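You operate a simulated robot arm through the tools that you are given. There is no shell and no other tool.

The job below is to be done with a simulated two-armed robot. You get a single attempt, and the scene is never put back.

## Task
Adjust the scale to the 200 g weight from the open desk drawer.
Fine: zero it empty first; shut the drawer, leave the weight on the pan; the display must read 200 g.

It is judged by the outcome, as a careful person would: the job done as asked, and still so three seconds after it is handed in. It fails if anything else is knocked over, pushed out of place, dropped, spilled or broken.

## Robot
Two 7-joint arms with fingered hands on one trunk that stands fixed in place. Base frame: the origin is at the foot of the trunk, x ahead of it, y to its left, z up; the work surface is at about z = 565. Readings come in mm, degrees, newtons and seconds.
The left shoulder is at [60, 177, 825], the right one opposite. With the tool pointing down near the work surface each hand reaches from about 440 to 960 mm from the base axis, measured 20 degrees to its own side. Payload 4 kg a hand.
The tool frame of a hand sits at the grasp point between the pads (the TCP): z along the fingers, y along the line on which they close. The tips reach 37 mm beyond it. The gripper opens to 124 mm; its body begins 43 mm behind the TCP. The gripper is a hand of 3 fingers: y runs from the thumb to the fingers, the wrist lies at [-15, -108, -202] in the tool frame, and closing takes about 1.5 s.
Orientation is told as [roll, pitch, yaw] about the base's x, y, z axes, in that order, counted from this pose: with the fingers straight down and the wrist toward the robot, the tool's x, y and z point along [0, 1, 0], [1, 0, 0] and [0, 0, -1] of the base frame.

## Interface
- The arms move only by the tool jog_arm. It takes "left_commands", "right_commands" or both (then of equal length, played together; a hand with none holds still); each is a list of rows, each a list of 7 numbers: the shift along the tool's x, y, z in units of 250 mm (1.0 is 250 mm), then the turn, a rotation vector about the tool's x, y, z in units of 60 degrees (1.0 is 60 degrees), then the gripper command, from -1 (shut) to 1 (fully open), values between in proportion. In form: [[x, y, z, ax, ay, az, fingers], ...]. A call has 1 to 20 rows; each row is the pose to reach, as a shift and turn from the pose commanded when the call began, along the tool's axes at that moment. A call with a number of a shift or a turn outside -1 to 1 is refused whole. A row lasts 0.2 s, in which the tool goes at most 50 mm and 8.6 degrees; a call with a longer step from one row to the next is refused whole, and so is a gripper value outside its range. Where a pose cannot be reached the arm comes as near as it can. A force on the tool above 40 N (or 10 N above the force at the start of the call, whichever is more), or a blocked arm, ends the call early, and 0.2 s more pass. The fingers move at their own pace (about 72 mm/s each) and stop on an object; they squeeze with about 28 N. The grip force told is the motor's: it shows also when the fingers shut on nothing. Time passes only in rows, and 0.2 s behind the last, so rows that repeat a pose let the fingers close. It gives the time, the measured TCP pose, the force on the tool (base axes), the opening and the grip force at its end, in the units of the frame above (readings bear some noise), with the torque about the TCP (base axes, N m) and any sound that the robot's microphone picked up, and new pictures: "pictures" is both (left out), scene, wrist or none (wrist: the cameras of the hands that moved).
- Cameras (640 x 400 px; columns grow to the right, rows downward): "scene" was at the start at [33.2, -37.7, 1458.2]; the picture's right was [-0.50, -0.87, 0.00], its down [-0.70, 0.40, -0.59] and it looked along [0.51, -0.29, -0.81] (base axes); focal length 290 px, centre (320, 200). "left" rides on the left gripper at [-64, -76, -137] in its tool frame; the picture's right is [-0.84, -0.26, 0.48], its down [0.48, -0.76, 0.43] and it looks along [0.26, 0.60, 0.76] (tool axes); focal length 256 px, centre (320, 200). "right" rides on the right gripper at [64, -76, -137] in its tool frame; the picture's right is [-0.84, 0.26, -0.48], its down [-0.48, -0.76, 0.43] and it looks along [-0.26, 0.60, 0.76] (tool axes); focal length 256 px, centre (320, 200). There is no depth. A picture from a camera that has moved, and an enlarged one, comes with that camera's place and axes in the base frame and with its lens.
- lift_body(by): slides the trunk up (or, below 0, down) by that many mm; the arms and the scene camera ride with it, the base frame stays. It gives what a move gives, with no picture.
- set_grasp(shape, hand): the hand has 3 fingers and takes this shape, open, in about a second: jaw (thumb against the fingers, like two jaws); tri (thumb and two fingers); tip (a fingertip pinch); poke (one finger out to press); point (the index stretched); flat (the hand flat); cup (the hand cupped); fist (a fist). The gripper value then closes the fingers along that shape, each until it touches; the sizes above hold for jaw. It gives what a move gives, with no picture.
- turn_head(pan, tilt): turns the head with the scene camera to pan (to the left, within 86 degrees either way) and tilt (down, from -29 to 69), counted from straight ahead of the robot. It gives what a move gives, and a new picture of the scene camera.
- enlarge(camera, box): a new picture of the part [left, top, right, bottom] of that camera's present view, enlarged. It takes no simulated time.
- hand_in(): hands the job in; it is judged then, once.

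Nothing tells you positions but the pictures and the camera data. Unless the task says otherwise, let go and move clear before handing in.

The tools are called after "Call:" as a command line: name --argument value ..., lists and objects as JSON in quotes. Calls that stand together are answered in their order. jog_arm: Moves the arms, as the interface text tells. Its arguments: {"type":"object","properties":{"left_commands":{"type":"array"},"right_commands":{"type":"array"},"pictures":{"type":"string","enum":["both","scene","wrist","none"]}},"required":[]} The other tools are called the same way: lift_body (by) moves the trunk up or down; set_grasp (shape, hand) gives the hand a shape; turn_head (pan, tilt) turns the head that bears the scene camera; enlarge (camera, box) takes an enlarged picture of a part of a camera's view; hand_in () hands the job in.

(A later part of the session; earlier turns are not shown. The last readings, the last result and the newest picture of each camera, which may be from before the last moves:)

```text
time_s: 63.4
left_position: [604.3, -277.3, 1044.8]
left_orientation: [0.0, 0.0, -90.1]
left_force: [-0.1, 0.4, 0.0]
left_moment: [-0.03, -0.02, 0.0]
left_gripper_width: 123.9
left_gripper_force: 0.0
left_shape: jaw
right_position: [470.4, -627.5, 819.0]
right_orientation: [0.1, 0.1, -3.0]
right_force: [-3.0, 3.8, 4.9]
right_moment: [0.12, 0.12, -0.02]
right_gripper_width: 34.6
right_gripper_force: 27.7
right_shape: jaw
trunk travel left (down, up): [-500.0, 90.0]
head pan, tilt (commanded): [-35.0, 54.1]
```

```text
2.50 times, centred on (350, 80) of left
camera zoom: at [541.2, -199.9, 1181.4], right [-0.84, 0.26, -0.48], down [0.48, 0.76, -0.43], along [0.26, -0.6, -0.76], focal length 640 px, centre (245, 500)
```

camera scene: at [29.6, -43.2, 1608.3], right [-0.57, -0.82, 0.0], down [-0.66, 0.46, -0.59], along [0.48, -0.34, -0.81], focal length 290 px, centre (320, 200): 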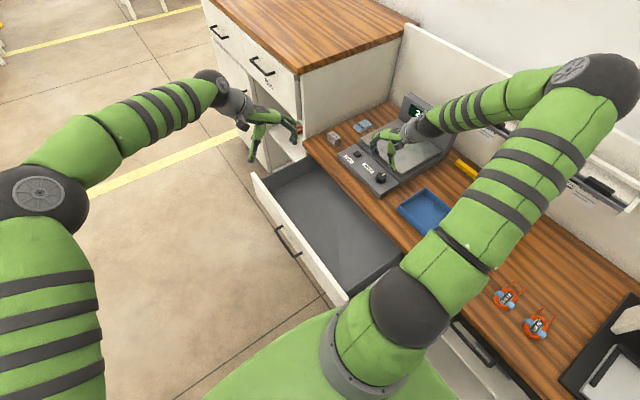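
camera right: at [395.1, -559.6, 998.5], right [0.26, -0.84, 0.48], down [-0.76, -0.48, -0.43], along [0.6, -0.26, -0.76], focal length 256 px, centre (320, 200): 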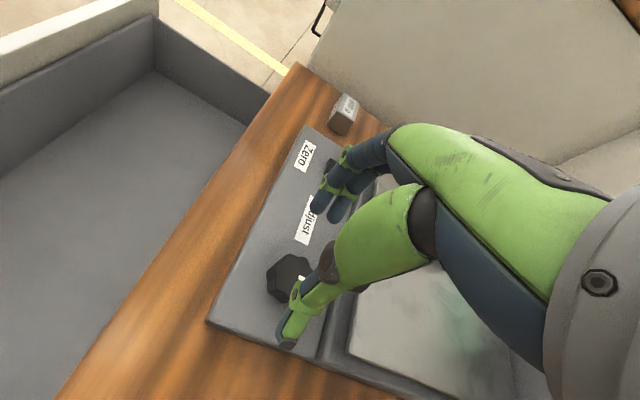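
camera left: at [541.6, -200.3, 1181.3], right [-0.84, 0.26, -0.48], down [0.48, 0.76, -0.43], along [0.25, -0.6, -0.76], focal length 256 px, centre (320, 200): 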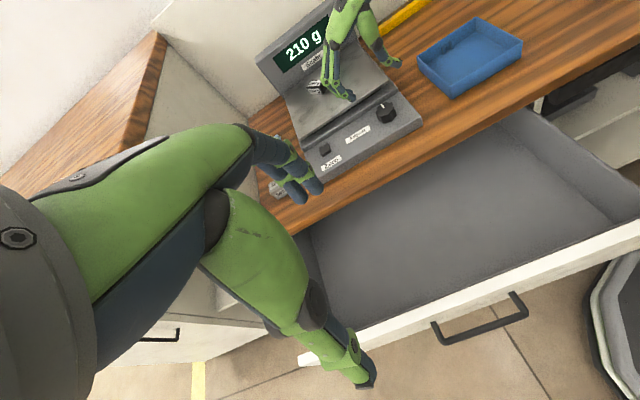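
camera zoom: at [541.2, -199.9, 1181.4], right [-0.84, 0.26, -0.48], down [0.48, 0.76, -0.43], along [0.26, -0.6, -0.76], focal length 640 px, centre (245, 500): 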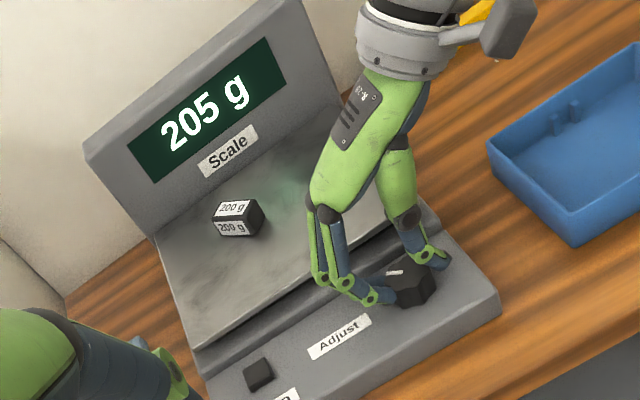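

It still reads 205 g. I'll continue another 6° at a time and also check the pointer.

Call:
jog_arm --right_commands '[[0, 0, 0, 0, 0, -0.05, -1], [0, 0, 0, 0, 0, -0.1, -1], [0, 0, 0, 0, 0, -0.1, -1]]' --pictures "none"

Call:
enlarge --camera "left" --box '[260, 0, 440, 160]'

Call:
jog_arm --right_commands '[[0, 0, 0, 0, 0, -0.05, -1], [0, 0, 0, 0, 0, -0.1, -1], [0, 0, 0, 0, 0, -0.1, -1]]' --pictures "none"

Call:
enlarge --camera "left" --box '[260, 0, 440, 160]'

Call:
enlarge --camera "left" --box '[355, 85, 405, 135]'

```text
time_s: 64.2
left_position: [604.3, -276.6, 1044.3]
left_orientation: [0.0, 0.0, -90.1]
left_force: [-0.2, 0.6, 1.2]
left_moment: [0.01, -0.03, 0.01]
left_gripper_width: 123.8
left_gripper_force: 0.1
left_shape: jaw
right_position: [472.3, -627.2, 819.3]
right_orientation: [0.0, 0.0, 3.0]
right_force: [-1.1, 2.9, 6.1]
right_moment: [0.09, 0.09, -0.01]
right_gripper_width: 34.4
right_gripper_force: 28.0
right_shape: jaw
trunk travel left (down, up): [-500.0, 90.0]
head pan, tilt (commanded): [-35.0, 54.1]
```

```text
2.50 times, centred on (350, 80) of left
camera zoom: at [541.2, -199.9, 1181.5], right [-0.84, 0.26, -0.48], down [0.48, 0.76, -0.43], along [0.26, -0.6, -0.76], focal length 640 px, centre (245, 500)
```

zoom: 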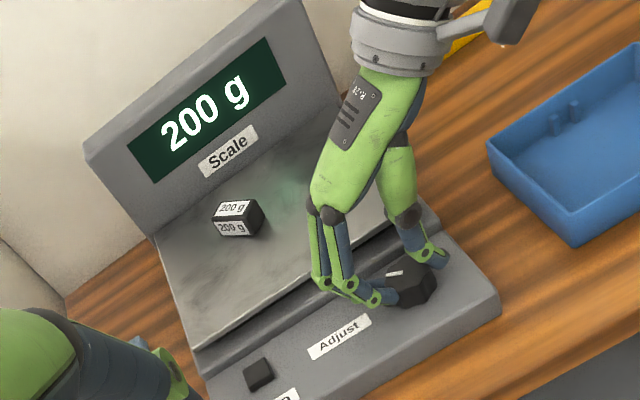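

```text
time_s: 65.0
left_position: [604.3, -276.4, 1044.4]
left_orientation: [0.0, -0.1, -89.9]
left_force: [0.2, 0.1, 0.9]
left_moment: [0.03, 0.01, 0.01]
left_gripper_width: 123.6
left_gripper_force: 0.0
left_shape: jaw
right_position: [471.7, -628.1, 819.6]
right_orientation: [0.0, -0.1, 9.0]
right_force: [-2.6, 3.8, 5.9]
right_moment: [0.06, 0.11, 0.01]
right_gripper_width: 34.2
right_gripper_force: 28.7
right_shape: jaw
trunk travel left (down, up): [-500.0, 90.0]
head pan, tilt (commanded): [-35.0, 54.1]
```

```text
2.50 times, centred on (350, 80) of left
camera zoom: at [541.1, -199.9, 1181.5], right [-0.84, 0.26, -0.48], down [0.48, 0.76, -0.43], along [0.26, -0.6, -0.76], focal length 640 px, centre (245, 500)
```

zoom: 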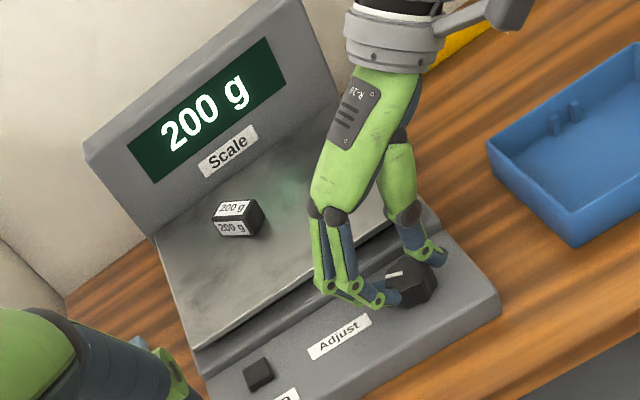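

```text
8.00 times, centred on (380, 110) of left
camera zoom: at [541.1, -199.9, 1181.5], right [-0.84, 0.26, -0.48], down [0.48, 0.76, -0.43], along [0.26, -0.6, -0.76], focal length 2048 px, centre (-160, 920)
```

zoom: 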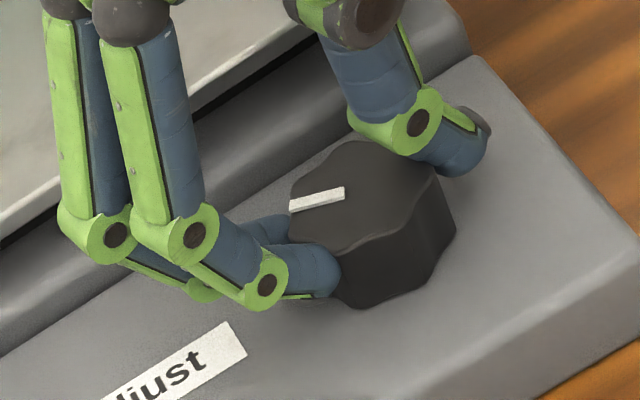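

The display now reads 200 g. The 205→200 switch came only about 8° ago and each step spans roughly 30–50°, so I'll turn about 10° more to sit safely mid-band.

Call:
jog_arm --right_commands '[[0, 0, 0, 0, 0, -0.05, -1], [0, 0, 0, 0, 0, -0.1, -1], [0, 0, 0, 0, 0, -0.167, -1], [0, 0, 0, 0, 0, -0.167, -1]]' --pictures "none"

Call:
enlarge --camera "left" --box '[260, 0, 440, 160]'

```text
time_s: 66.0
left_position: [602.9, -277.0, 1043.4]
left_orientation: [0.1, 0.0, -90.0]
left_force: [-0.6, 0.1, 0.1]
left_moment: [0.02, 0.02, 0.02]
left_gripper_width: 124.0
left_gripper_force: 0.1
left_shape: jaw
right_position: [471.8, -627.9, 818.7]
right_orientation: [-0.1, 0.0, 19.0]
right_force: [-2.4, 1.3, 8.9]
right_moment: [0.0, 0.16, -0.05]
right_gripper_width: 34.4
right_gripper_force: 27.6
right_shape: jaw
trunk travel left (down, up): [-500.0, 90.0]
head pan, tilt (commanded): [-35.0, 54.1]
```

```text
2.50 times, centred on (350, 80) of left
camera zoom: at [540.9, -200.0, 1181.7], right [-0.84, 0.26, -0.48], down [0.48, 0.76, -0.43], along [0.26, -0.6, -0.76], focal length 640 px, centre (245, 500)
```

zoom: 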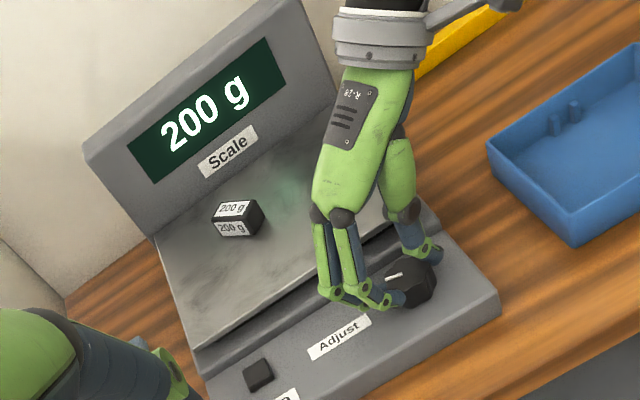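

It reads a steady 200 g. I'll release the knob gently and lift the right hand clear.

Call:
jog_arm --right_commands '[[0, 0, 0, 0, 0, 0, -0.35], [0, 0, 0, 0, 0, 0, -0.2], [0, 0, 0, 0, 0, 0, -0.1], [0, 0, 0, 0, 0, 0, -0.1], [0, 0, -0.04, 0, 0, 0, -0.1], [0, 0, -0.12, 0, 0, 0, -0.1], [0, 0, -0.24, 0, 0, 0, -0.1], [0, 0, -0.4, 0, 0, 0, -0.1], [0, 0, -0.58, 0, 0, 0, -0.1], [0, 0, -0.74, 0, 0, 0, -0.1], [0, 0, -0.8, 0, 0, 0, -0.1]]' --pictures "both"

Call:
enlarge --camera "left" --box '[260, 0, 440, 160]'

```text
time_s: 68.4
left_position: [603.1, -277.6, 1043.8]
left_orientation: [-0.1, 0.1, -90.0]
left_force: [-0.5, 0.6, -0.2]
left_moment: [0.01, 0.01, -0.03]
left_gripper_width: 123.6
left_gripper_force: 0.0
left_shape: jaw
right_position: [471.9, -628.1, 1020.6]
right_orientation: [0.1, 0.0, 19.0]
right_force: [0.7, 0.0, 0.4]
right_moment: [-0.02, -0.03, -0.01]
right_gripper_width: 55.3
right_gripper_force: 0.0
right_shape: jaw
trunk travel left (down, up): [-500.0, 90.0]
head pan, tilt (commanded): [-35.0, 54.1]
camera scene: at [29.7, -43.2, 1608.2], right [-0.57, -0.82, 0.0], down [-0.66, 0.46, -0.59], along [0.48, -0.34, -0.81], focal length 290 px, centre (320, 200)
camera right: at [379.8, -594.6, 1155.1], right [0.52, -0.71, 0.48], down [-0.56, -0.7, -0.43], along [0.65, -0.05, -0.76], focal length 256 px, centre (320, 200)
```

scene: 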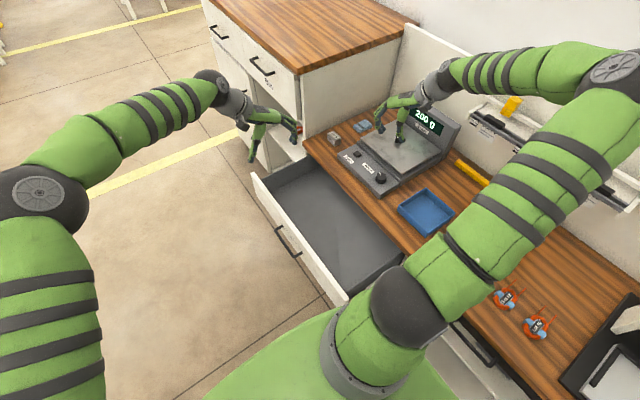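
right: 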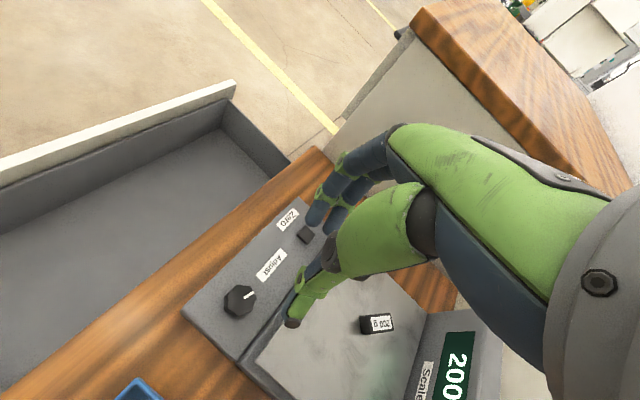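

```text
2.50 times, centred on (350, 80) of left
camera zoom: at [541.5, -200.3, 1181.2], right [-0.84, 0.26, -0.48], down [0.48, 0.76, -0.43], along [0.26, -0.6, -0.76], focal length 640 px, centre (245, 500)
```

zoom: 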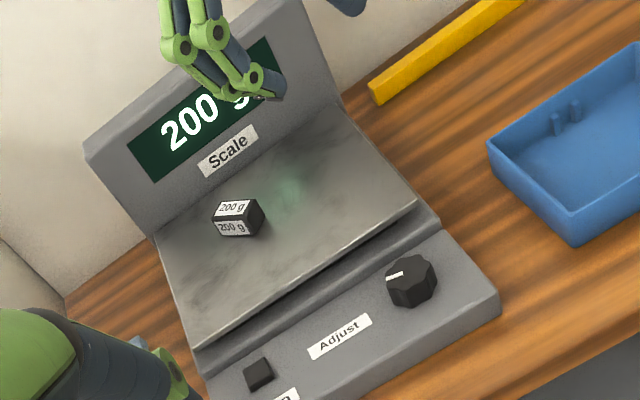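

The knob is free and the display reads 200 g. Now the drawer: I'll bring the left hand back with fingers closed and tilted 45°, ready to push the drawer front with its fingertips above the handle.

Call:
jog_arm --left_commands '[[-0.05, -0.08, 0.08, -0.09, 0, 0, 0.6], [-0.1, -0.15, 0.18, -0.19, 0, 0, 0.2], [-0.15, -0.23, 0.28, -0.28, 0, 0, -0.2], [-0.2, -0.3, 0.38, -0.38, 0, 0, -0.6], [-0.25, -0.38, 0.48, -0.47, 0, 0, -1], [-0.3, -0.45, 0.58, -0.57, 0, 0, -1], [-0.35, -0.52, 0.68, -0.66, 0, 0, -1], [-0.396, -0.592, 0.772, -0.75, 0, 0, -1], [-0.396, -0.592, 0.772, -0.75, 0, 0, -1], [-0.396, -0.592, 0.772, -0.75, 0, 0, -1]]' --pictures "both"

```text
time_s: 70.6
left_position: [503.5, -128.7, 851.6]
left_orientation: [0.1, -44.9, -90.0]
left_force: [0.5, 0.5, 0.1]
left_moment: [-0.01, 0.0, 0.0]
left_gripper_width: 0.1
left_gripper_force: 28.3
left_shape: jaw
right_position: [472.5, -628.4, 1018.8]
right_orientation: [0.0, -0.1, 19.0]
right_force: [-0.1, -0.8, -0.5]
right_moment: [0.04, 0.01, -0.04]
right_gripper_width: 55.8
right_gripper_force: 0.0
right_shape: jaw
trunk travel left (down, up): [-500.0, 90.0]
head pan, tilt (commanded): [-35.0, 54.1]
camera scene: at [29.7, -43.4, 1608.2], right [-0.57, -0.82, 0.0], down [-0.66, 0.46, -0.59], along [0.48, -0.34, -0.81], focal length 290 px, centre (320, 200)
camera left: at [441.7, 22.6, 895.0], right [-0.84, -0.16, -0.52], down [0.48, 0.23, -0.84], along [0.26, -0.96, -0.11], focal length 256 px, centre (320, 200)
```

scene: 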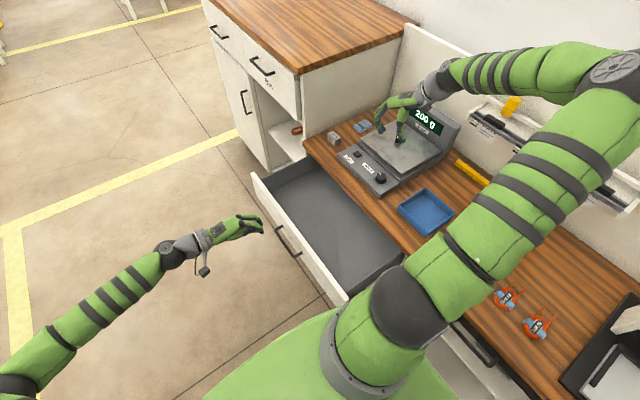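
left: 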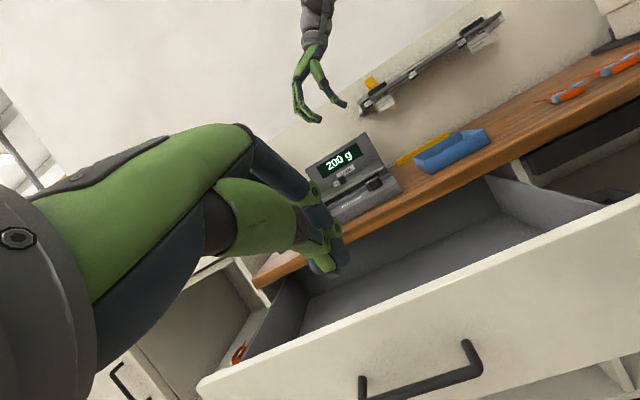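

From this view the drawer front face is at y≈-267 with its top at z≈709, and the handle spans x≈456–600 at z≈619. I'll bring the closed fingertips to about 40 mm in front of the panel, above the handle centre (x≈528, tip z≈672).

Call:
jog_arm --left_commands '[[0.02, -0.05, 0.12, 0, 0, 0, -1], [0.04, -0.1, 0.25, 0, 0, 0, -1], [0.06, -0.14, 0.38, 0, 0, 0, -1], [0.08, -0.19, 0.51, 0, 0, 0, -1], [0.098, -0.234, 0.635, 0, 0, 0, -1], [0.098, -0.234, 0.635, 0, 0, 0, -1]]' --pictures "both"

Call:
enlarge --camera "scene" --box '[200, 160, 360, 290]'

```text
time_s: 72.0
left_position: [530.2, -198.8, 696.8]
left_orientation: [0.1, -45.0, -90.0]
left_force: [0.0, 0.2, -0.1]
left_moment: [-0.01, 0.0, -0.02]
left_gripper_width: 0.0
left_gripper_force: 27.6
left_shape: jaw
right_position: [472.7, -628.7, 1018.7]
right_orientation: [-0.1, 0.0, 19.0]
right_force: [0.5, 0.7, -0.6]
right_moment: [-0.01, -0.02, 0.03]
right_gripper_width: 55.4
right_gripper_force: 0.2
right_shape: jaw
trunk travel left (down, up): [-500.0, 90.0]
head pan, tilt (commanded): [-35.0, 54.1]
camera scene: at [29.7, -43.3, 1608.3], right [-0.57, -0.82, 0.0], down [-0.66, 0.46, -0.59], along [0.48, -0.34, -0.81], focal length 290 px, centre (320, 200)
camera left: at [467.8, -47.9, 741.0], right [-0.84, -0.16, -0.52], down [0.48, 0.23, -0.84], along [0.26, -0.96, -0.12], focal length 256 px, centre (320, 200)
```

scene: 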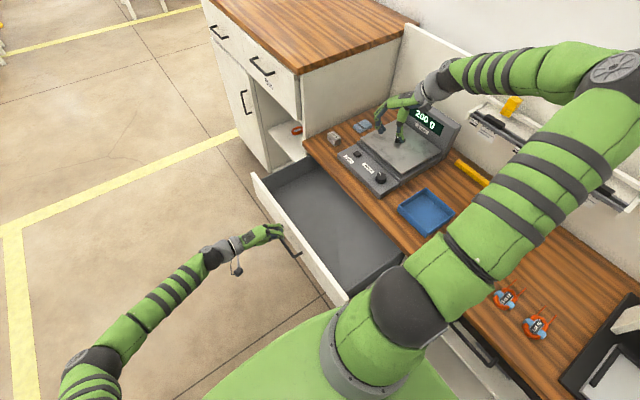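
left: 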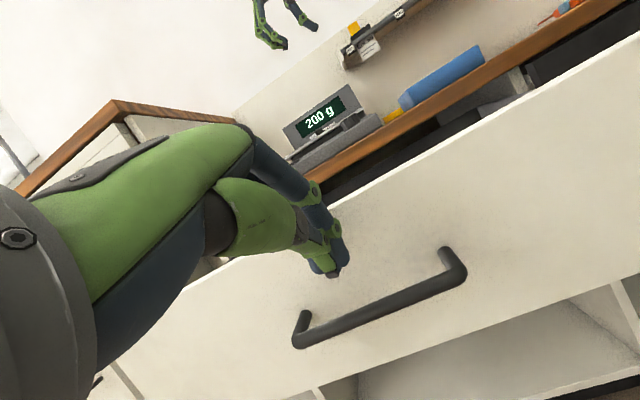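

```text
3.08 times, centred on (280, 225) of scene
camera zoom: at [29.7, -43.3, 1608.3], right [-0.57, -0.82, 0.0], down [-0.66, 0.46, -0.59], along [0.48, -0.34, -0.81], focal length 894 px, centre (443, 123)
```

zoom: 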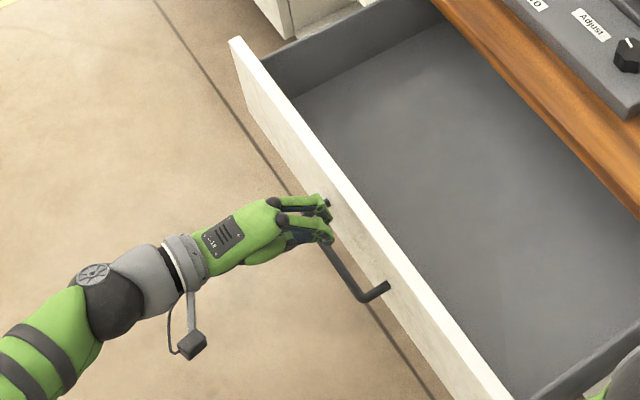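

The fingertips are lined up with the upper panel, above the handle. I'll push gently toward -y and watch the force.

Call:
jog_arm --left_commands '[[0, 0.0226, 0.0226, 0, 0, 0, -1], [0, 0.0452, 0.0452, 0, 0, 0, -1], [0, 0.0679, 0.0679, 0, 0, 0, -1], [0, 0.0905, 0.0905, 0, 0, 0, -1], [0, 0.1131, 0.1131, 0, 0, 0, -1], [0, 0.1357, 0.1357, 0, 0, 0, -1], [0, 0.1584, 0.1584, 0, 0, 0, -1], [0, 0.181, 0.181, 0, 0, 0, -1], [0, 0.2036, 0.2036, 0, 0, 0, -1], [0, 0.2262, 0.2262, 0, 0, 0, -1]]' --pictures "both"

```text
time_s: 74.2
left_position: [529.9, -280.3, 694.9]
left_orientation: [-0.1, -45.0, -90.0]
left_force: [0.0, 1.0, 0.2]
left_moment: [-0.01, -0.03, -0.06]
left_gripper_width: 0.0
left_gripper_force: 27.6
left_shape: jaw
right_position: [472.7, -627.8, 1018.9]
right_orientation: [-0.1, 0.0, 19.0]
right_force: [-0.4, 0.1, 0.7]
right_moment: [-0.01, 0.01, -0.03]
right_gripper_width: 55.7
right_gripper_force: 0.0
right_shape: jaw
trunk travel left (down, up): [-500.0, 90.0]
head pan, tilt (commanded): [-35.0, 54.1]
camera scene: at [29.8, -43.6, 1608.2], right [-0.57, -0.82, 0.0], down [-0.66, 0.46, -0.59], along [0.48, -0.34, -0.81], focal length 290 px, centre (320, 200)
camera left: at [467.2, -129.5, 739.7], right [-0.84, -0.16, -0.52], down [0.48, 0.23, -0.84], along [0.25, -0.96, -0.12], focal length 256 px, centre (320, 200)
```

scene: 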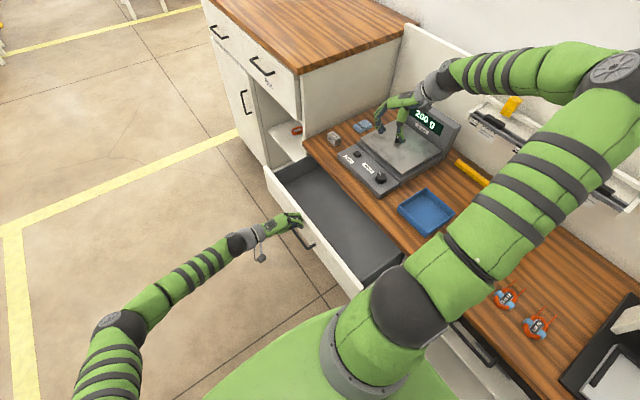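
left: 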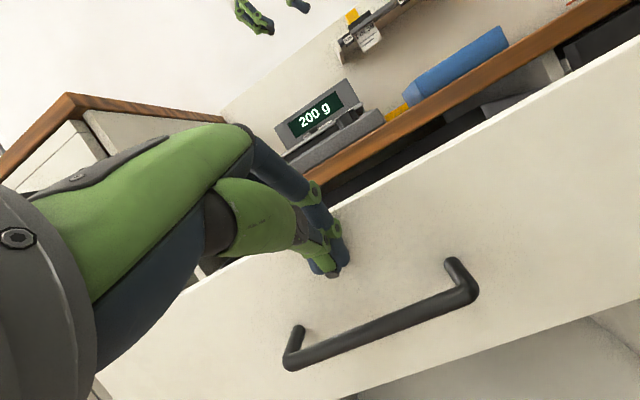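

The drawer is sliding in easily, at about 1 N. I'll keep pushing.

Call:
jog_arm --left_commands '[[0, 0.0255, 0.0255, 0, 0, 0, -1], [0, 0.0509, 0.0509, 0, 0, 0, -1], [0, 0.0764, 0.0764, 0, 0, 0, -1], [0, 0.1018, 0.1018, 0, 0, 0, -1], [0, 0.1273, 0.1273, 0, 0, 0, -1], [0, 0.1527, 0.1527, 0, 0, 0, -1], [0, 0.1782, 0.1782, 0, 0, 0, -1], [0, 0.2036, 0.2036, 0, 0, 0, -1], [0, 0.2291, 0.2291, 0, 0, 0, -1], [0, 0.2545, 0.2545, 0, 0, 0, -1], [0, 0.28, 0.28, 0, 0, 0, -1], [0, 0.3055, 0.3055, 0, 0, 0, -1], [0, 0.3309, 0.3309, 0, 0, 0, -1], [0, 0.3564, 0.3564, 0, 0, 0, -1]]' --pictures "both"

```text
time_s: 77.2
left_position: [527.5, -406.5, 697.0]
left_orientation: [0.0, -44.9, -90.0]
left_force: [0.2, -0.9, 0.7]
left_moment: [0.01, 0.0, -0.02]
left_gripper_width: 0.0
left_gripper_force: 28.3
left_shape: jaw
right_position: [474.0, -628.8, 1018.7]
right_orientation: [0.0, 0.0, 19.1]
right_force: [0.3, -0.9, -0.2]
right_moment: [0.02, -0.01, -0.01]
right_gripper_width: 55.7
right_gripper_force: 0.1
right_shape: jaw
trunk travel left (down, up): [-500.0, 90.0]
head pan, tilt (commanded): [-35.0, 54.1]
camera scene: at [29.6, -43.6, 1608.2], right [-0.57, -0.82, 0.0], down [-0.66, 0.46, -0.59], along [0.48, -0.34, -0.81], focal length 290 px, centre (320, 200)
camera left: at [466.6, -254.3, 740.4], right [-0.84, -0.16, -0.52], down [0.48, 0.23, -0.84], along [0.26, -0.96, -0.12], focal length 256 px, centre (320, 200)
```

scene: 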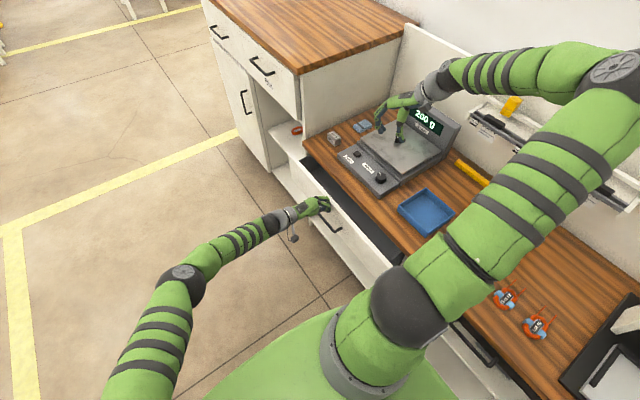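
left: 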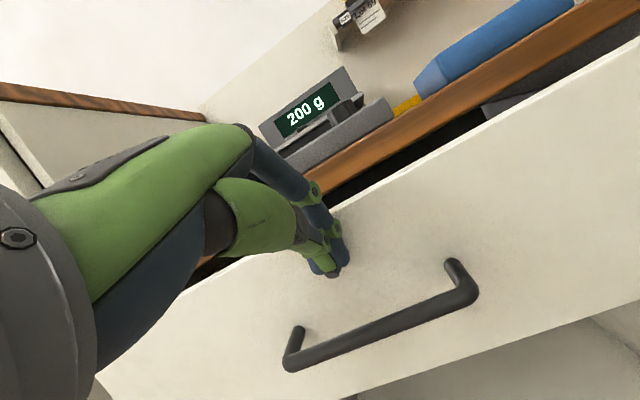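

About 70–80 mm remains. I'll back off slightly, drop the contact point 20 mm so the knuckles stay clear of the desk edge, and push on about 45 mm more.

Call:
jog_arm --left_commands '[[0, -0.017, -0.017, 0, 0, 0, -1], [0, -0.0735, 0.0396, 0, 0, 0, -1], [0, -0.0735, 0.0396, 0, 0, 0, -1], [0, -0.0566, 0.0566, 0, 0, 0, -1], [0, -0.0283, 0.0848, 0, 0, 0, -1], [0, 0, 0.1131, 0, 0, 0, -1], [0, 0.0283, 0.1414, 0, 0, 0, -1], [0, 0.0566, 0.1697, 0, 0, 0, -1], [0, 0.0566, 0.1697, 0, 0, 0, -1]]' --pictures "both"

Call:
enlarge --camera "scene" --box '[260, 130, 420, 270]'

```text
time_s: 79.2
left_position: [520.1, -434.9, 682.8]
left_orientation: [0.0, -45.0, -90.0]
left_force: [-1.1, -0.1, -0.5]
left_moment: [0.02, 0.02, 0.02]
left_gripper_width: 0.0
left_gripper_force: 28.3
left_shape: jaw
left hand out of reach, approached as far as the arm can: row 6, 7, 8, 9
right_position: [473.3, -628.9, 1018.3]
right_orientation: [0.1, -0.1, 19.1]
right_force: [-0.5, 0.0, 0.9]
right_moment: [0.01, 0.0, -0.01]
right_gripper_width: 55.4
right_gripper_force: 0.1
right_shape: jaw
trunk travel left (down, up): [-500.0, 90.0]
head pan, tilt (commanded): [-35.0, 54.1]
camera scene: at [29.6, -43.6, 1608.2], right [-0.57, -0.82, 0.0], down [-0.66, 0.46, -0.59], along [0.48, -0.34, -0.81], focal length 290 px, centre (320, 200)
camera left: at [457.9, -283.7, 726.8], right [-0.84, -0.16, -0.52], down [0.48, 0.23, -0.84], along [0.26, -0.96, -0.12], focal length 256 px, centre (320, 200)
```

scene: 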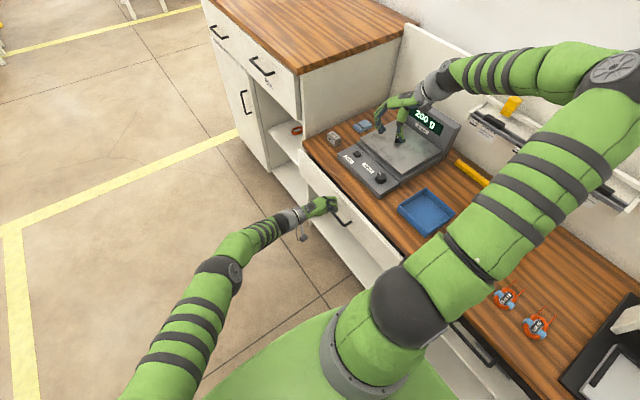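
left: 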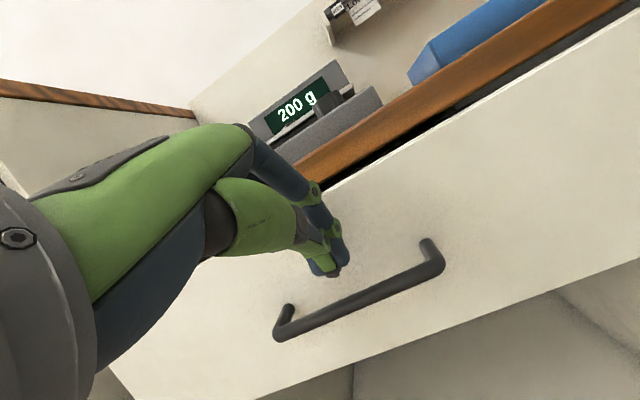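

```text
2.86 times, centred on (340, 200) of scene
camera zoom: at [29.6, -43.6, 1608.2], right [-0.57, -0.82, 0.0], down [-0.66, 0.46, -0.59], along [0.48, -0.34, -0.81], focal length 830 px, centre (263, 200)
```

zoom: 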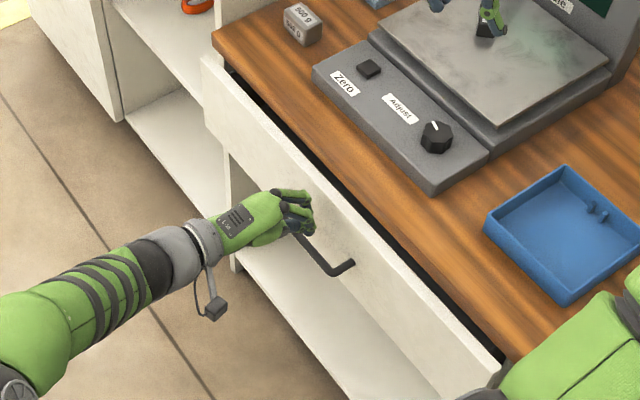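

The left arm has reached its limit with about 50–60 mm of drawer still showing. I'll retract the left hand and finish the push with the right hand.

Call:
jog_arm --left_commands '[[0, -0.06, -0.1, 0, 0, 0, -1], [0, -0.12, -0.2, 0, 0, 0, -1], [0, -0.18, -0.3, 0, 0, 0, -1], [0, -0.24, -0.4, 0, 0, 0, -1], [0, -0.3, -0.5, 0, 0, 0, -1], [0, -0.36, -0.6, 0, 0, 0, -1], [0, -0.42, -0.7, 0, 0, 0, -1], [0, -0.47, -0.78, 0, 0, 0, -1], [0, -0.509, -0.848, 0, 0, 0, -1], [0, -0.509, -0.848, 0, 0, 0, -1]]' --pictures "both"

Call:
enlarge --camera "scene" --box '[270, 110, 430, 300]'

```text
time_s: 81.4
left_position: [521.3, -195.3, 741.2]
left_orientation: [-0.1, -45.1, -90.0]
left_force: [0.1, 0.1, 0.1]
left_moment: [0.01, -0.01, 0.03]
left_gripper_width: 0.0
left_gripper_force: 27.5
left_shape: jaw
right_position: [474.0, -628.2, 1018.7]
right_orientation: [0.0, -0.1, 19.0]
right_force: [-0.4, -0.3, 0.2]
right_moment: [-0.03, -0.03, 0.0]
right_gripper_width: 55.3
right_gripper_force: 0.0
right_shape: jaw
trunk travel left (down, up): [-500.0, 90.0]
head pan, tilt (commanded): [-35.0, 54.1]
camera scene: at [29.7, -43.4, 1608.2], right [-0.57, -0.82, 0.0], down [-0.66, 0.46, -0.59], along [0.48, -0.34, -0.81], focal length 290 px, centre (320, 200)
camera left: at [459.5, -44.0, 786.4], right [-0.84, -0.16, -0.52], down [0.48, 0.23, -0.84], along [0.26, -0.96, -0.12], focal length 256 px, centre (320, 200)
```

scene: 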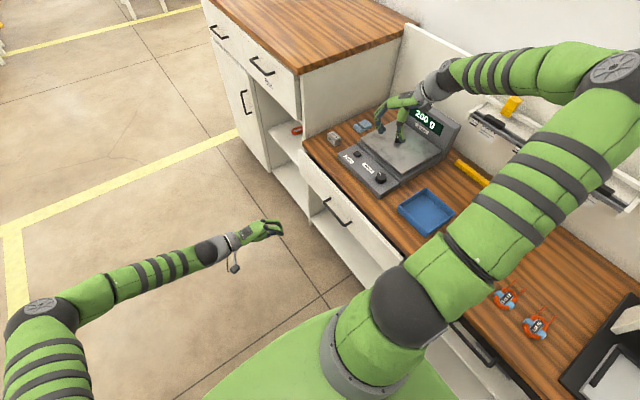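
left: 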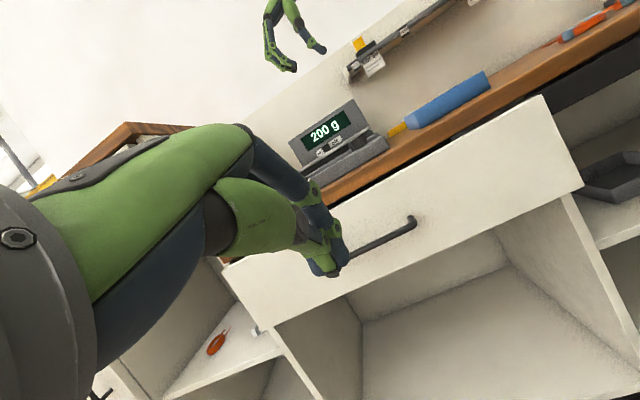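

```text
2.11 times, centred on (350, 205) of scene
camera zoom: at [29.7, -43.4, 1608.2], right [-0.57, -0.82, 0.0], down [-0.66, 0.46, -0.59], along [0.48, -0.34, -0.81], focal length 612 px, centre (257, 190)
```

zoom: 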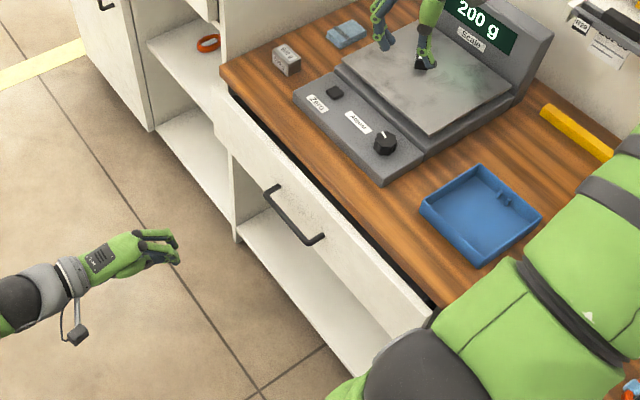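

The drawer still shows a gap behind its front. I'll move the left hand further back while bringing the right hand out in front of the drawer.

Call:
jog_arm --left_commands '[[0, -0.03, -0.07, 0, 0, 0, -1], [0, -0.07, -0.14, 0, 0, 0, -1], [0, -0.105, -0.21, 0, 0, 0, -1], [0, -0.14, -0.28, 0, 0, 0, -1], [0, -0.175, -0.35, 0, 0, 0, -1], [0, -0.21, -0.42, 0, 0, 0, -1], [0, -0.25, -0.5, 0, 0, 0, -1], [0, -0.283, -0.566, 0, 0, 0, -1], [0, -0.283, -0.566, 0, 0, 0, -1]]' --right_commands '[[0.1, 0.06, 0.0, 0, 0, 0.04, -0.4], [0.2, 0.12, 0.02, 0, 0, 0.08, -0.7], [0.3, 0.18, 0.05, 0, 0, 0.12, -1], [0.4, 0.24, 0.09, 0, 0, 0.16, -1], [0.5, 0.3, 0.13, 0, 0, 0.2, -1], [0.6, 0.36, 0.17, 0, 0, 0.24, -1], [0.7, 0.42, 0.21, 0, 0, 0.28, -1], [0.803, 0.471, 0.24, 0, 0, 0.317, -1], [0.803, 0.471, 0.24, 0, 0, 0.317, -1]]' --pictures "scene"

Call:
jog_arm --right_commands '[[0.03, 0.0, 0.06, 0, -0.1, 0, -1], [0.06, 0.0, 0.13, 0, -0.2, 0, -1], [0.09, 0.005, 0.2, 0, -0.3, 0, -1], [0.12, 0.01, 0.28, 0, -0.4, 0, -1], [0.15, 0.01, 0.36, 0, -0.5, 0, -1], [0.18, 0.015, 0.44, 0, -0.6, 0, -1], [0.21, 0.02, 0.52, 0, -0.72, 0, -1], [0.24, 0.02, 0.6, 0, -0.833, 0, -1], [0.24, 0.02, 0.6, 0, -0.833, 0, -1]]' --pictures "both"

```text
time_s: 83.4
left_position: [521.4, -45.8, 792.5]
left_orientation: [0.0, -45.0, -90.0]
left_force: [0.6, -0.4, 1.0]
left_moment: [-0.05, -0.01, 0.03]
left_gripper_width: 0.2
left_gripper_force: 28.1
left_shape: jaw
right_position: [518.6, -399.0, 957.9]
right_orientation: [0.0, 0.1, -0.2]
right_force: [0.1, -1.2, -0.2]
right_moment: [-0.03, 0.0, -0.01]
right_gripper_width: 0.0
right_gripper_force: 28.1
right_shape: jaw
trunk travel left (down, up): [-500.0, 90.0]
head pan, tilt (commanded): [-35.0, 54.1]
camera scene: at [29.5, -43.9, 1608.2], right [-0.57, -0.82, 0.0], down [-0.66, 0.47, -0.59], along [0.48, -0.34, -0.81], focal length 290 px, centre (320, 200)
```

scene: 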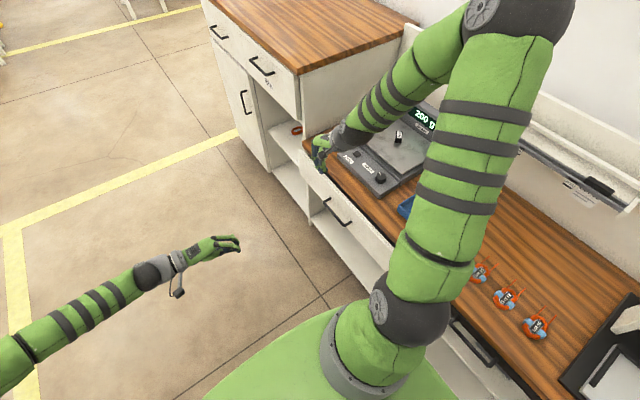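

```text
time_s: 85.4
left_position: [521.1, -45.0, 792.6]
left_orientation: [0.0, -45.0, -90.0]
left_force: [-0.1, 0.4, -0.5]
left_moment: [0.02, 0.0, 0.0]
left_gripper_width: 0.1
left_gripper_force: 28.2
left_shape: jaw
right_position: [522.9, -339.1, 808.1]
right_orientation: [-50.1, -0.1, 0.0]
right_force: [0.5, 0.1, -0.4]
right_moment: [-0.01, 0.04, -0.03]
right_gripper_width: 0.0
right_gripper_force: 27.7
right_shape: jaw
trunk travel left (down, up): [-500.0, 90.0]
head pan, tilt (commanded): [-35.0, 54.1]
camera scene: at [29.8, -43.2, 1608.3], right [-0.57, -0.82, 0.0], down [-0.66, 0.46, -0.59], along [0.48, -0.34, -0.81], focal length 290 px, centre (320, 200)
camera right: at [446.4, -194.9, 845.9], right [0.26, -0.17, 0.95], down [-0.76, -0.64, 0.09], along [0.6, -0.75, -0.29], focal length 256 px, centre (320, 200)
```

scene: 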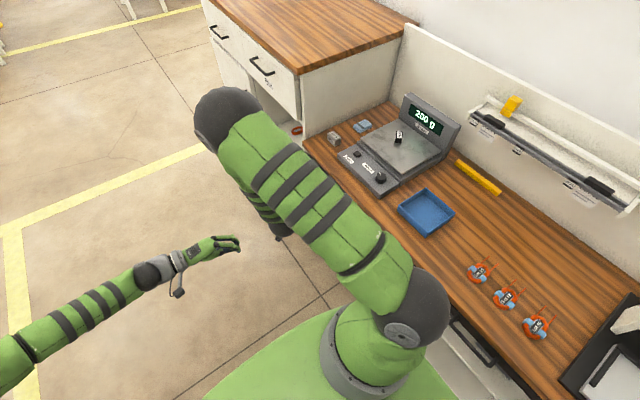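
right: 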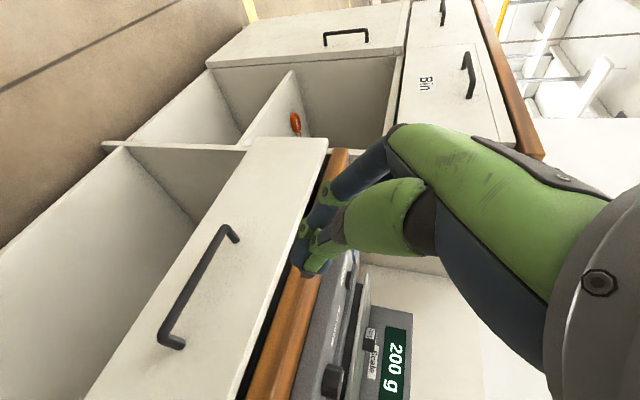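

From the wrist view the drawer front still stands proud of the cabinet. I'll move the left arm well away and lower the right fingertips to panel height, in front of the drawer.

Call:
jog_arm --left_commands '[[-0.08, -0.02, -0.09, 0, 0, 0, -1], [-0.16, -0.045, -0.18, 0, 0, 0, -1], [-0.24, -0.07, -0.27, 0, 0, 0, -1], [-0.32, -0.09, -0.36, 0, 0, 0, -1], [-0.4, -0.113, -0.453, 0, 0, 0, -1], [-0.4, -0.113, -0.453, 0, 0, 0, -1]]' --pictures "none"

Call:
jog_arm --right_commands '[[0.07, 0, 0.06, 0, 0, 0, -1], [0.14, 0, 0.12, 0, 0, 0, -1], [0.21, 0, 0.18, 0, 0, 0, -1], [0.28, 0, 0.235, 0, 0, 0, -1], [0.337, 0, 0.283, 0, 0, 0, -1], [0.337, 0, 0.283, 0, 0, 0, -1]]' --pictures "both"

Call:
enlarge --camera "left" --box '[0, 0, 640, 400]'

```text
time_s: 86.8
left_position: [419.9, 55.5, 854.6]
left_orientation: [0.0, -44.9, -89.9]
left_force: [0.8, 0.0, 0.3]
left_moment: [-0.02, -0.01, 0.02]
left_gripper_width: 0.0
left_gripper_force: 27.8
left_shape: jaw
right_position: [523.5, -338.6, 808.1]
right_orientation: [-50.1, 0.1, 0.1]
right_force: [0.3, -0.4, -0.3]
right_moment: [0.01, 0.04, -0.05]
right_gripper_width: 0.1
right_gripper_force: 27.7
right_shape: jaw
trunk travel left (down, up): [-500.0, 90.0]
head pan, tilt (commanded): [-35.0, 54.1]
```

```text
time_s: 88.2
left_position: [420.4, 56.2, 853.6]
left_orientation: [0.0, -45.0, -90.1]
left_force: [0.5, 0.7, 0.0]
left_moment: [0.0, -0.03, 0.0]
left_gripper_width: 0.1
left_gripper_force: 27.4
left_shape: jaw
right_position: [523.3, -340.2, 698.6]
right_orientation: [-50.0, -0.1, 0.0]
right_force: [0.2, 0.3, 0.5]
right_moment: [0.0, -0.01, -0.01]
right_gripper_width: 0.0
right_gripper_force: 27.7
right_shape: jaw
trunk travel left (down, up): [-500.0, 90.0]
head pan, tilt (commanded): [-35.0, 54.1]
camera scene: at [29.8, -43.1, 1608.3], right [-0.57, -0.82, 0.0], down [-0.66, 0.46, -0.59], along [0.48, -0.34, -0.81], focal length 290 px, centre (320, 200)
camera right: at [447.5, -195.2, 736.3], right [0.26, -0.17, 0.95], down [-0.76, -0.64, 0.09], along [0.6, -0.75, -0.29], focal length 256 px, centre (320, 200)
```

scene: 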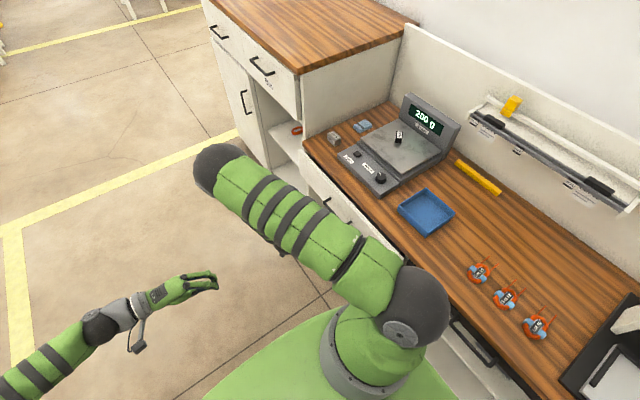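
right: 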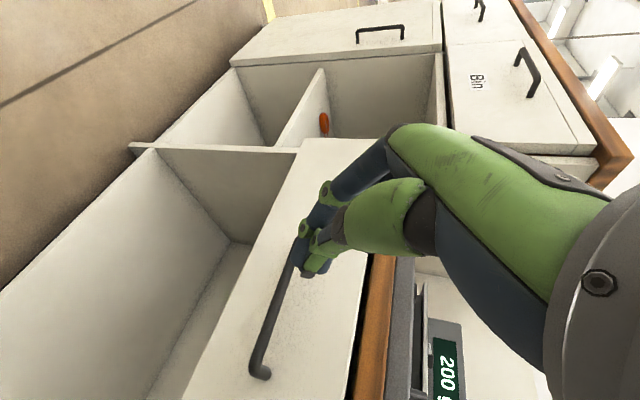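

```text
1.00 times, centred on (320, 200) of left (not enlarged: the box is as wide or as high as the picture)
camera zoom: at [357.5, 206.1, 898.6], right [-0.84, -0.16, -0.52], down [0.48, 0.23, -0.84], along [0.26, -0.96, -0.12], focal length 256 px, centre (320, 200)
```

zoom: 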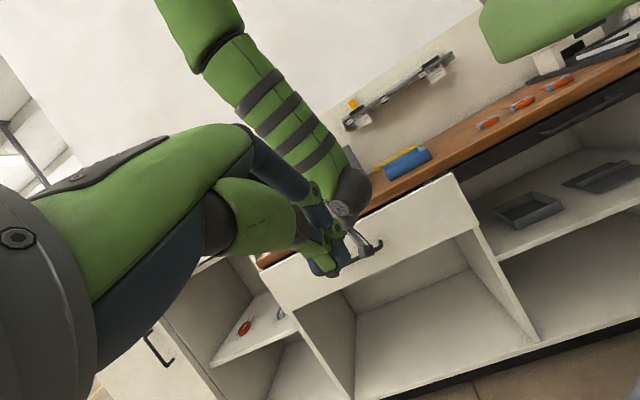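

The right fingertips are in front of the panel, above the handle. I'll advance toward -y and make contact.

Call:
jog_arm --right_commands '[[-0.041, 0, 0.049, 0, 0, 0, -1], [-0.082, 0, 0.098, 0, 0, 0, -1], [-0.123, 0, 0.147, 0, 0, 0, -1], [-0.165, 0, 0.196, 0, 0, 0, -1], [-0.206, 0, 0.245, 0, 0, 0, -1], [-0.231, 0, 0.275, 0, 0, 0, -1], [-0.257, 0, 0.306, 0, 0, 0, -1], [-0.283, 0, 0.337, 0, 0, 0, -1]]' --pictures "both"

Call:
enlarge --camera "left" --box '[240, 130, 500, 330]'

```text
time_s: 90.0
left_position: [420.0, 54.6, 854.4]
left_orientation: [-0.1, -45.0, -90.0]
left_force: [-0.7, -0.2, -0.6]
left_moment: [-0.02, 0.0, 0.03]
left_gripper_width: 0.1
left_gripper_force: 27.6
left_shape: jaw
right_position: [523.4, -449.5, 697.9]
right_orientation: [-50.0, 0.0, -0.1]
right_force: [0.5, -0.4, 0.2]
right_moment: [0.0, -0.05, 0.04]
right_gripper_width: 0.0
right_gripper_force: 27.9
right_shape: jaw
trunk travel left (down, up): [-500.0, 90.0]
head pan, tilt (commanded): [-35.0, 54.1]
camera scene: at [29.8, -43.3, 1608.2], right [-0.57, -0.82, 0.0], down [-0.66, 0.46, -0.59], along [0.48, -0.34, -0.81], focal length 290 px, centre (320, 200)
camera right: at [446.1, -305.6, 736.2], right [0.26, -0.17, 0.95], down [-0.76, -0.64, 0.09], along [0.6, -0.75, -0.29], focal length 256 px, centre (320, 200)
```

scene: 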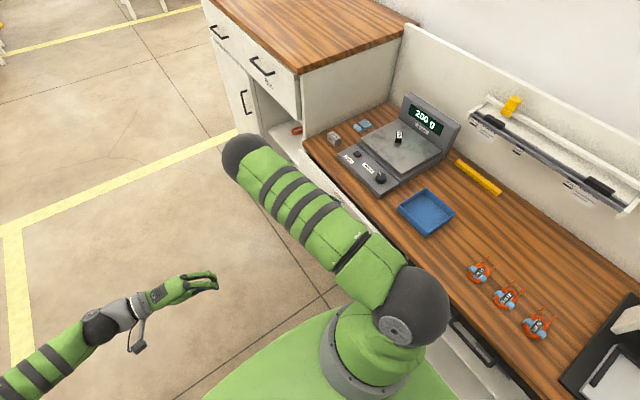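
right: 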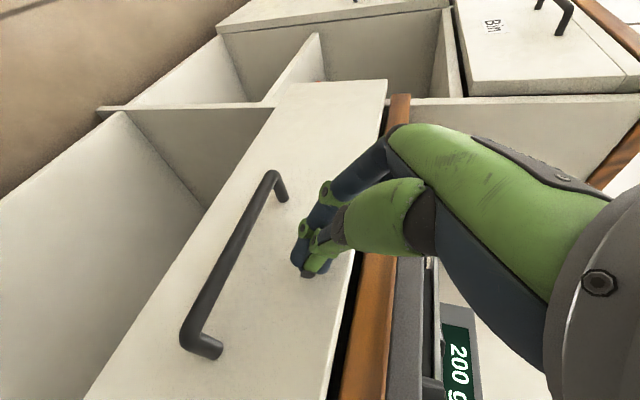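

```text
2.00 times, centred on (370, 230) of left
camera zoom: at [357.5, 206.0, 898.6], right [-0.84, -0.16, -0.52], down [0.48, 0.23, -0.84], along [0.26, -0.96, -0.12], focal length 512 px, centre (220, 140)
```

zoom: 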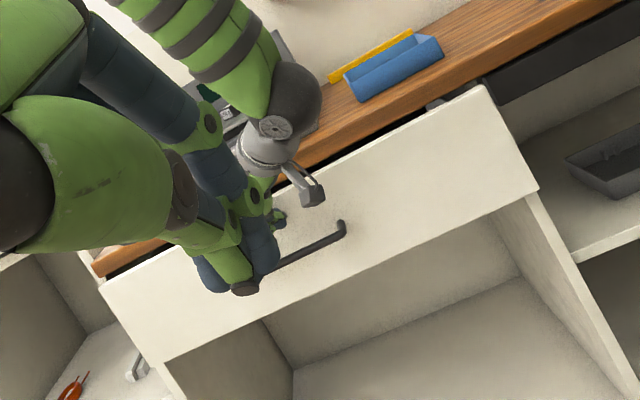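

The fingertips are just at the panel. I'll continue slowly, watching for the end stop.

Call:
jog_arm --right_commands '[[-0.0154, 0, 0.0184, 0, 0, 0, -1], [-0.0309, 0, 0.0368, 0, 0, 0, -1], [-0.0463, 0, 0.0552, 0, 0, 0, -1], [-0.0617, 0, 0.0735, 0, 0, 0, -1], [-0.0772, 0, 0.0919, 0, 0, 0, -1], [-0.0772, 0, 0.0919, 0, 0, 0, -1]]' --pictures "both"

Call:
enlarge --camera "left" --box '[240, 130, 500, 330]'

Call:
enlarge --camera "scene" --box '[280, 130, 440, 270]'

```text
time_s: 91.4
left_position: [421.3, 54.6, 854.6]
left_orientation: [0.0, -45.0, -89.9]
left_force: [-0.7, 0.0, 0.1]
left_moment: [-0.03, -0.02, -0.02]
left_gripper_width: 0.0
left_gripper_force: 28.1
left_shape: jaw
right_position: [522.6, -480.0, 698.3]
right_orientation: [-50.0, 0.1, 0.0]
right_force: [-0.7, 0.9, 0.3]
right_moment: [0.0, 0.0, 0.0]
right_gripper_width: 0.0
right_gripper_force: 28.0
right_shape: jaw
trunk travel left (down, up): [-500.0, 90.0]
head pan, tilt (commanded): [-35.0, 54.1]
camera scene: at [29.7, -43.1, 1608.2], right [-0.57, -0.82, 0.0], down [-0.66, 0.46, -0.59], along [0.48, -0.34, -0.81], focal length 290 px, centre (320, 200)
camera right: at [446.3, -336.0, 736.5], right [0.26, -0.17, 0.95], down [-0.76, -0.64, 0.09], along [0.6, -0.75, -0.29], focal length 256 px, centre (320, 200)
```

scene: 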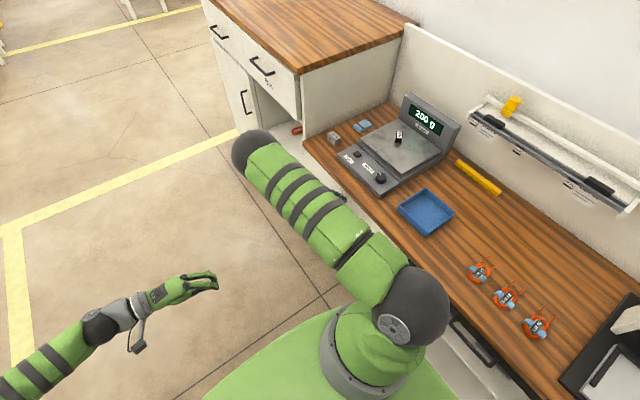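
right: 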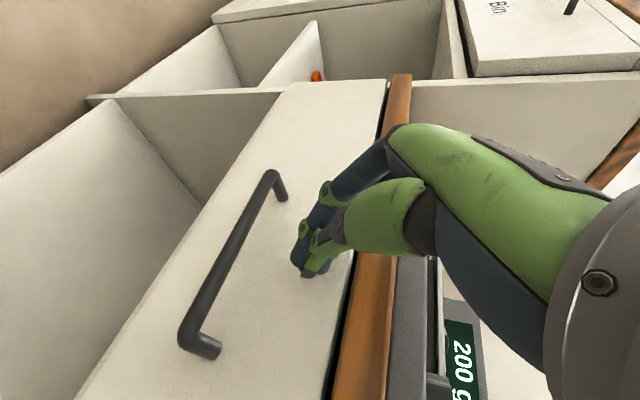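

```text
2.00 times, centred on (370, 230) of left
camera zoom: at [357.5, 206.1, 898.6], right [-0.84, -0.16, -0.52], down [0.48, 0.23, -0.84], along [0.26, -0.96, -0.12], focal length 512 px, centre (220, 140)
```

zoom: 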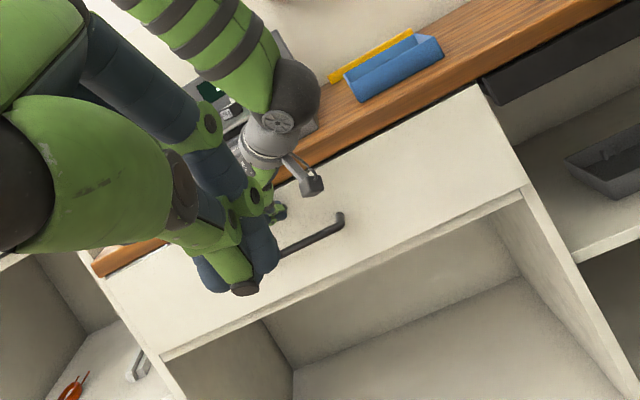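

```text
2.86 times, centred on (360, 200) of scene
camera zoom: at [29.7, -43.1, 1608.2], right [-0.57, -0.82, 0.0], down [-0.66, 0.46, -0.59], along [0.48, -0.34, -0.81], focal length 830 px, centre (206, 200)
```

zoom: 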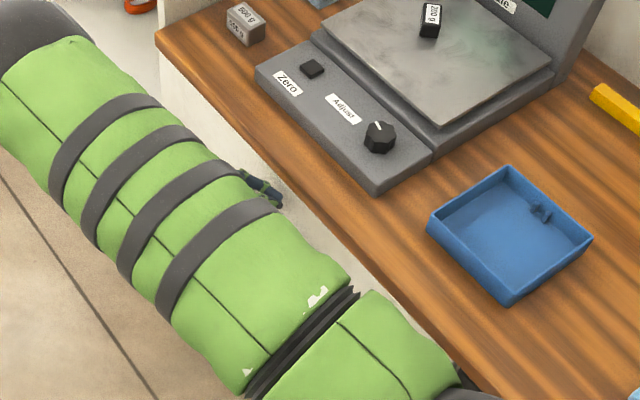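

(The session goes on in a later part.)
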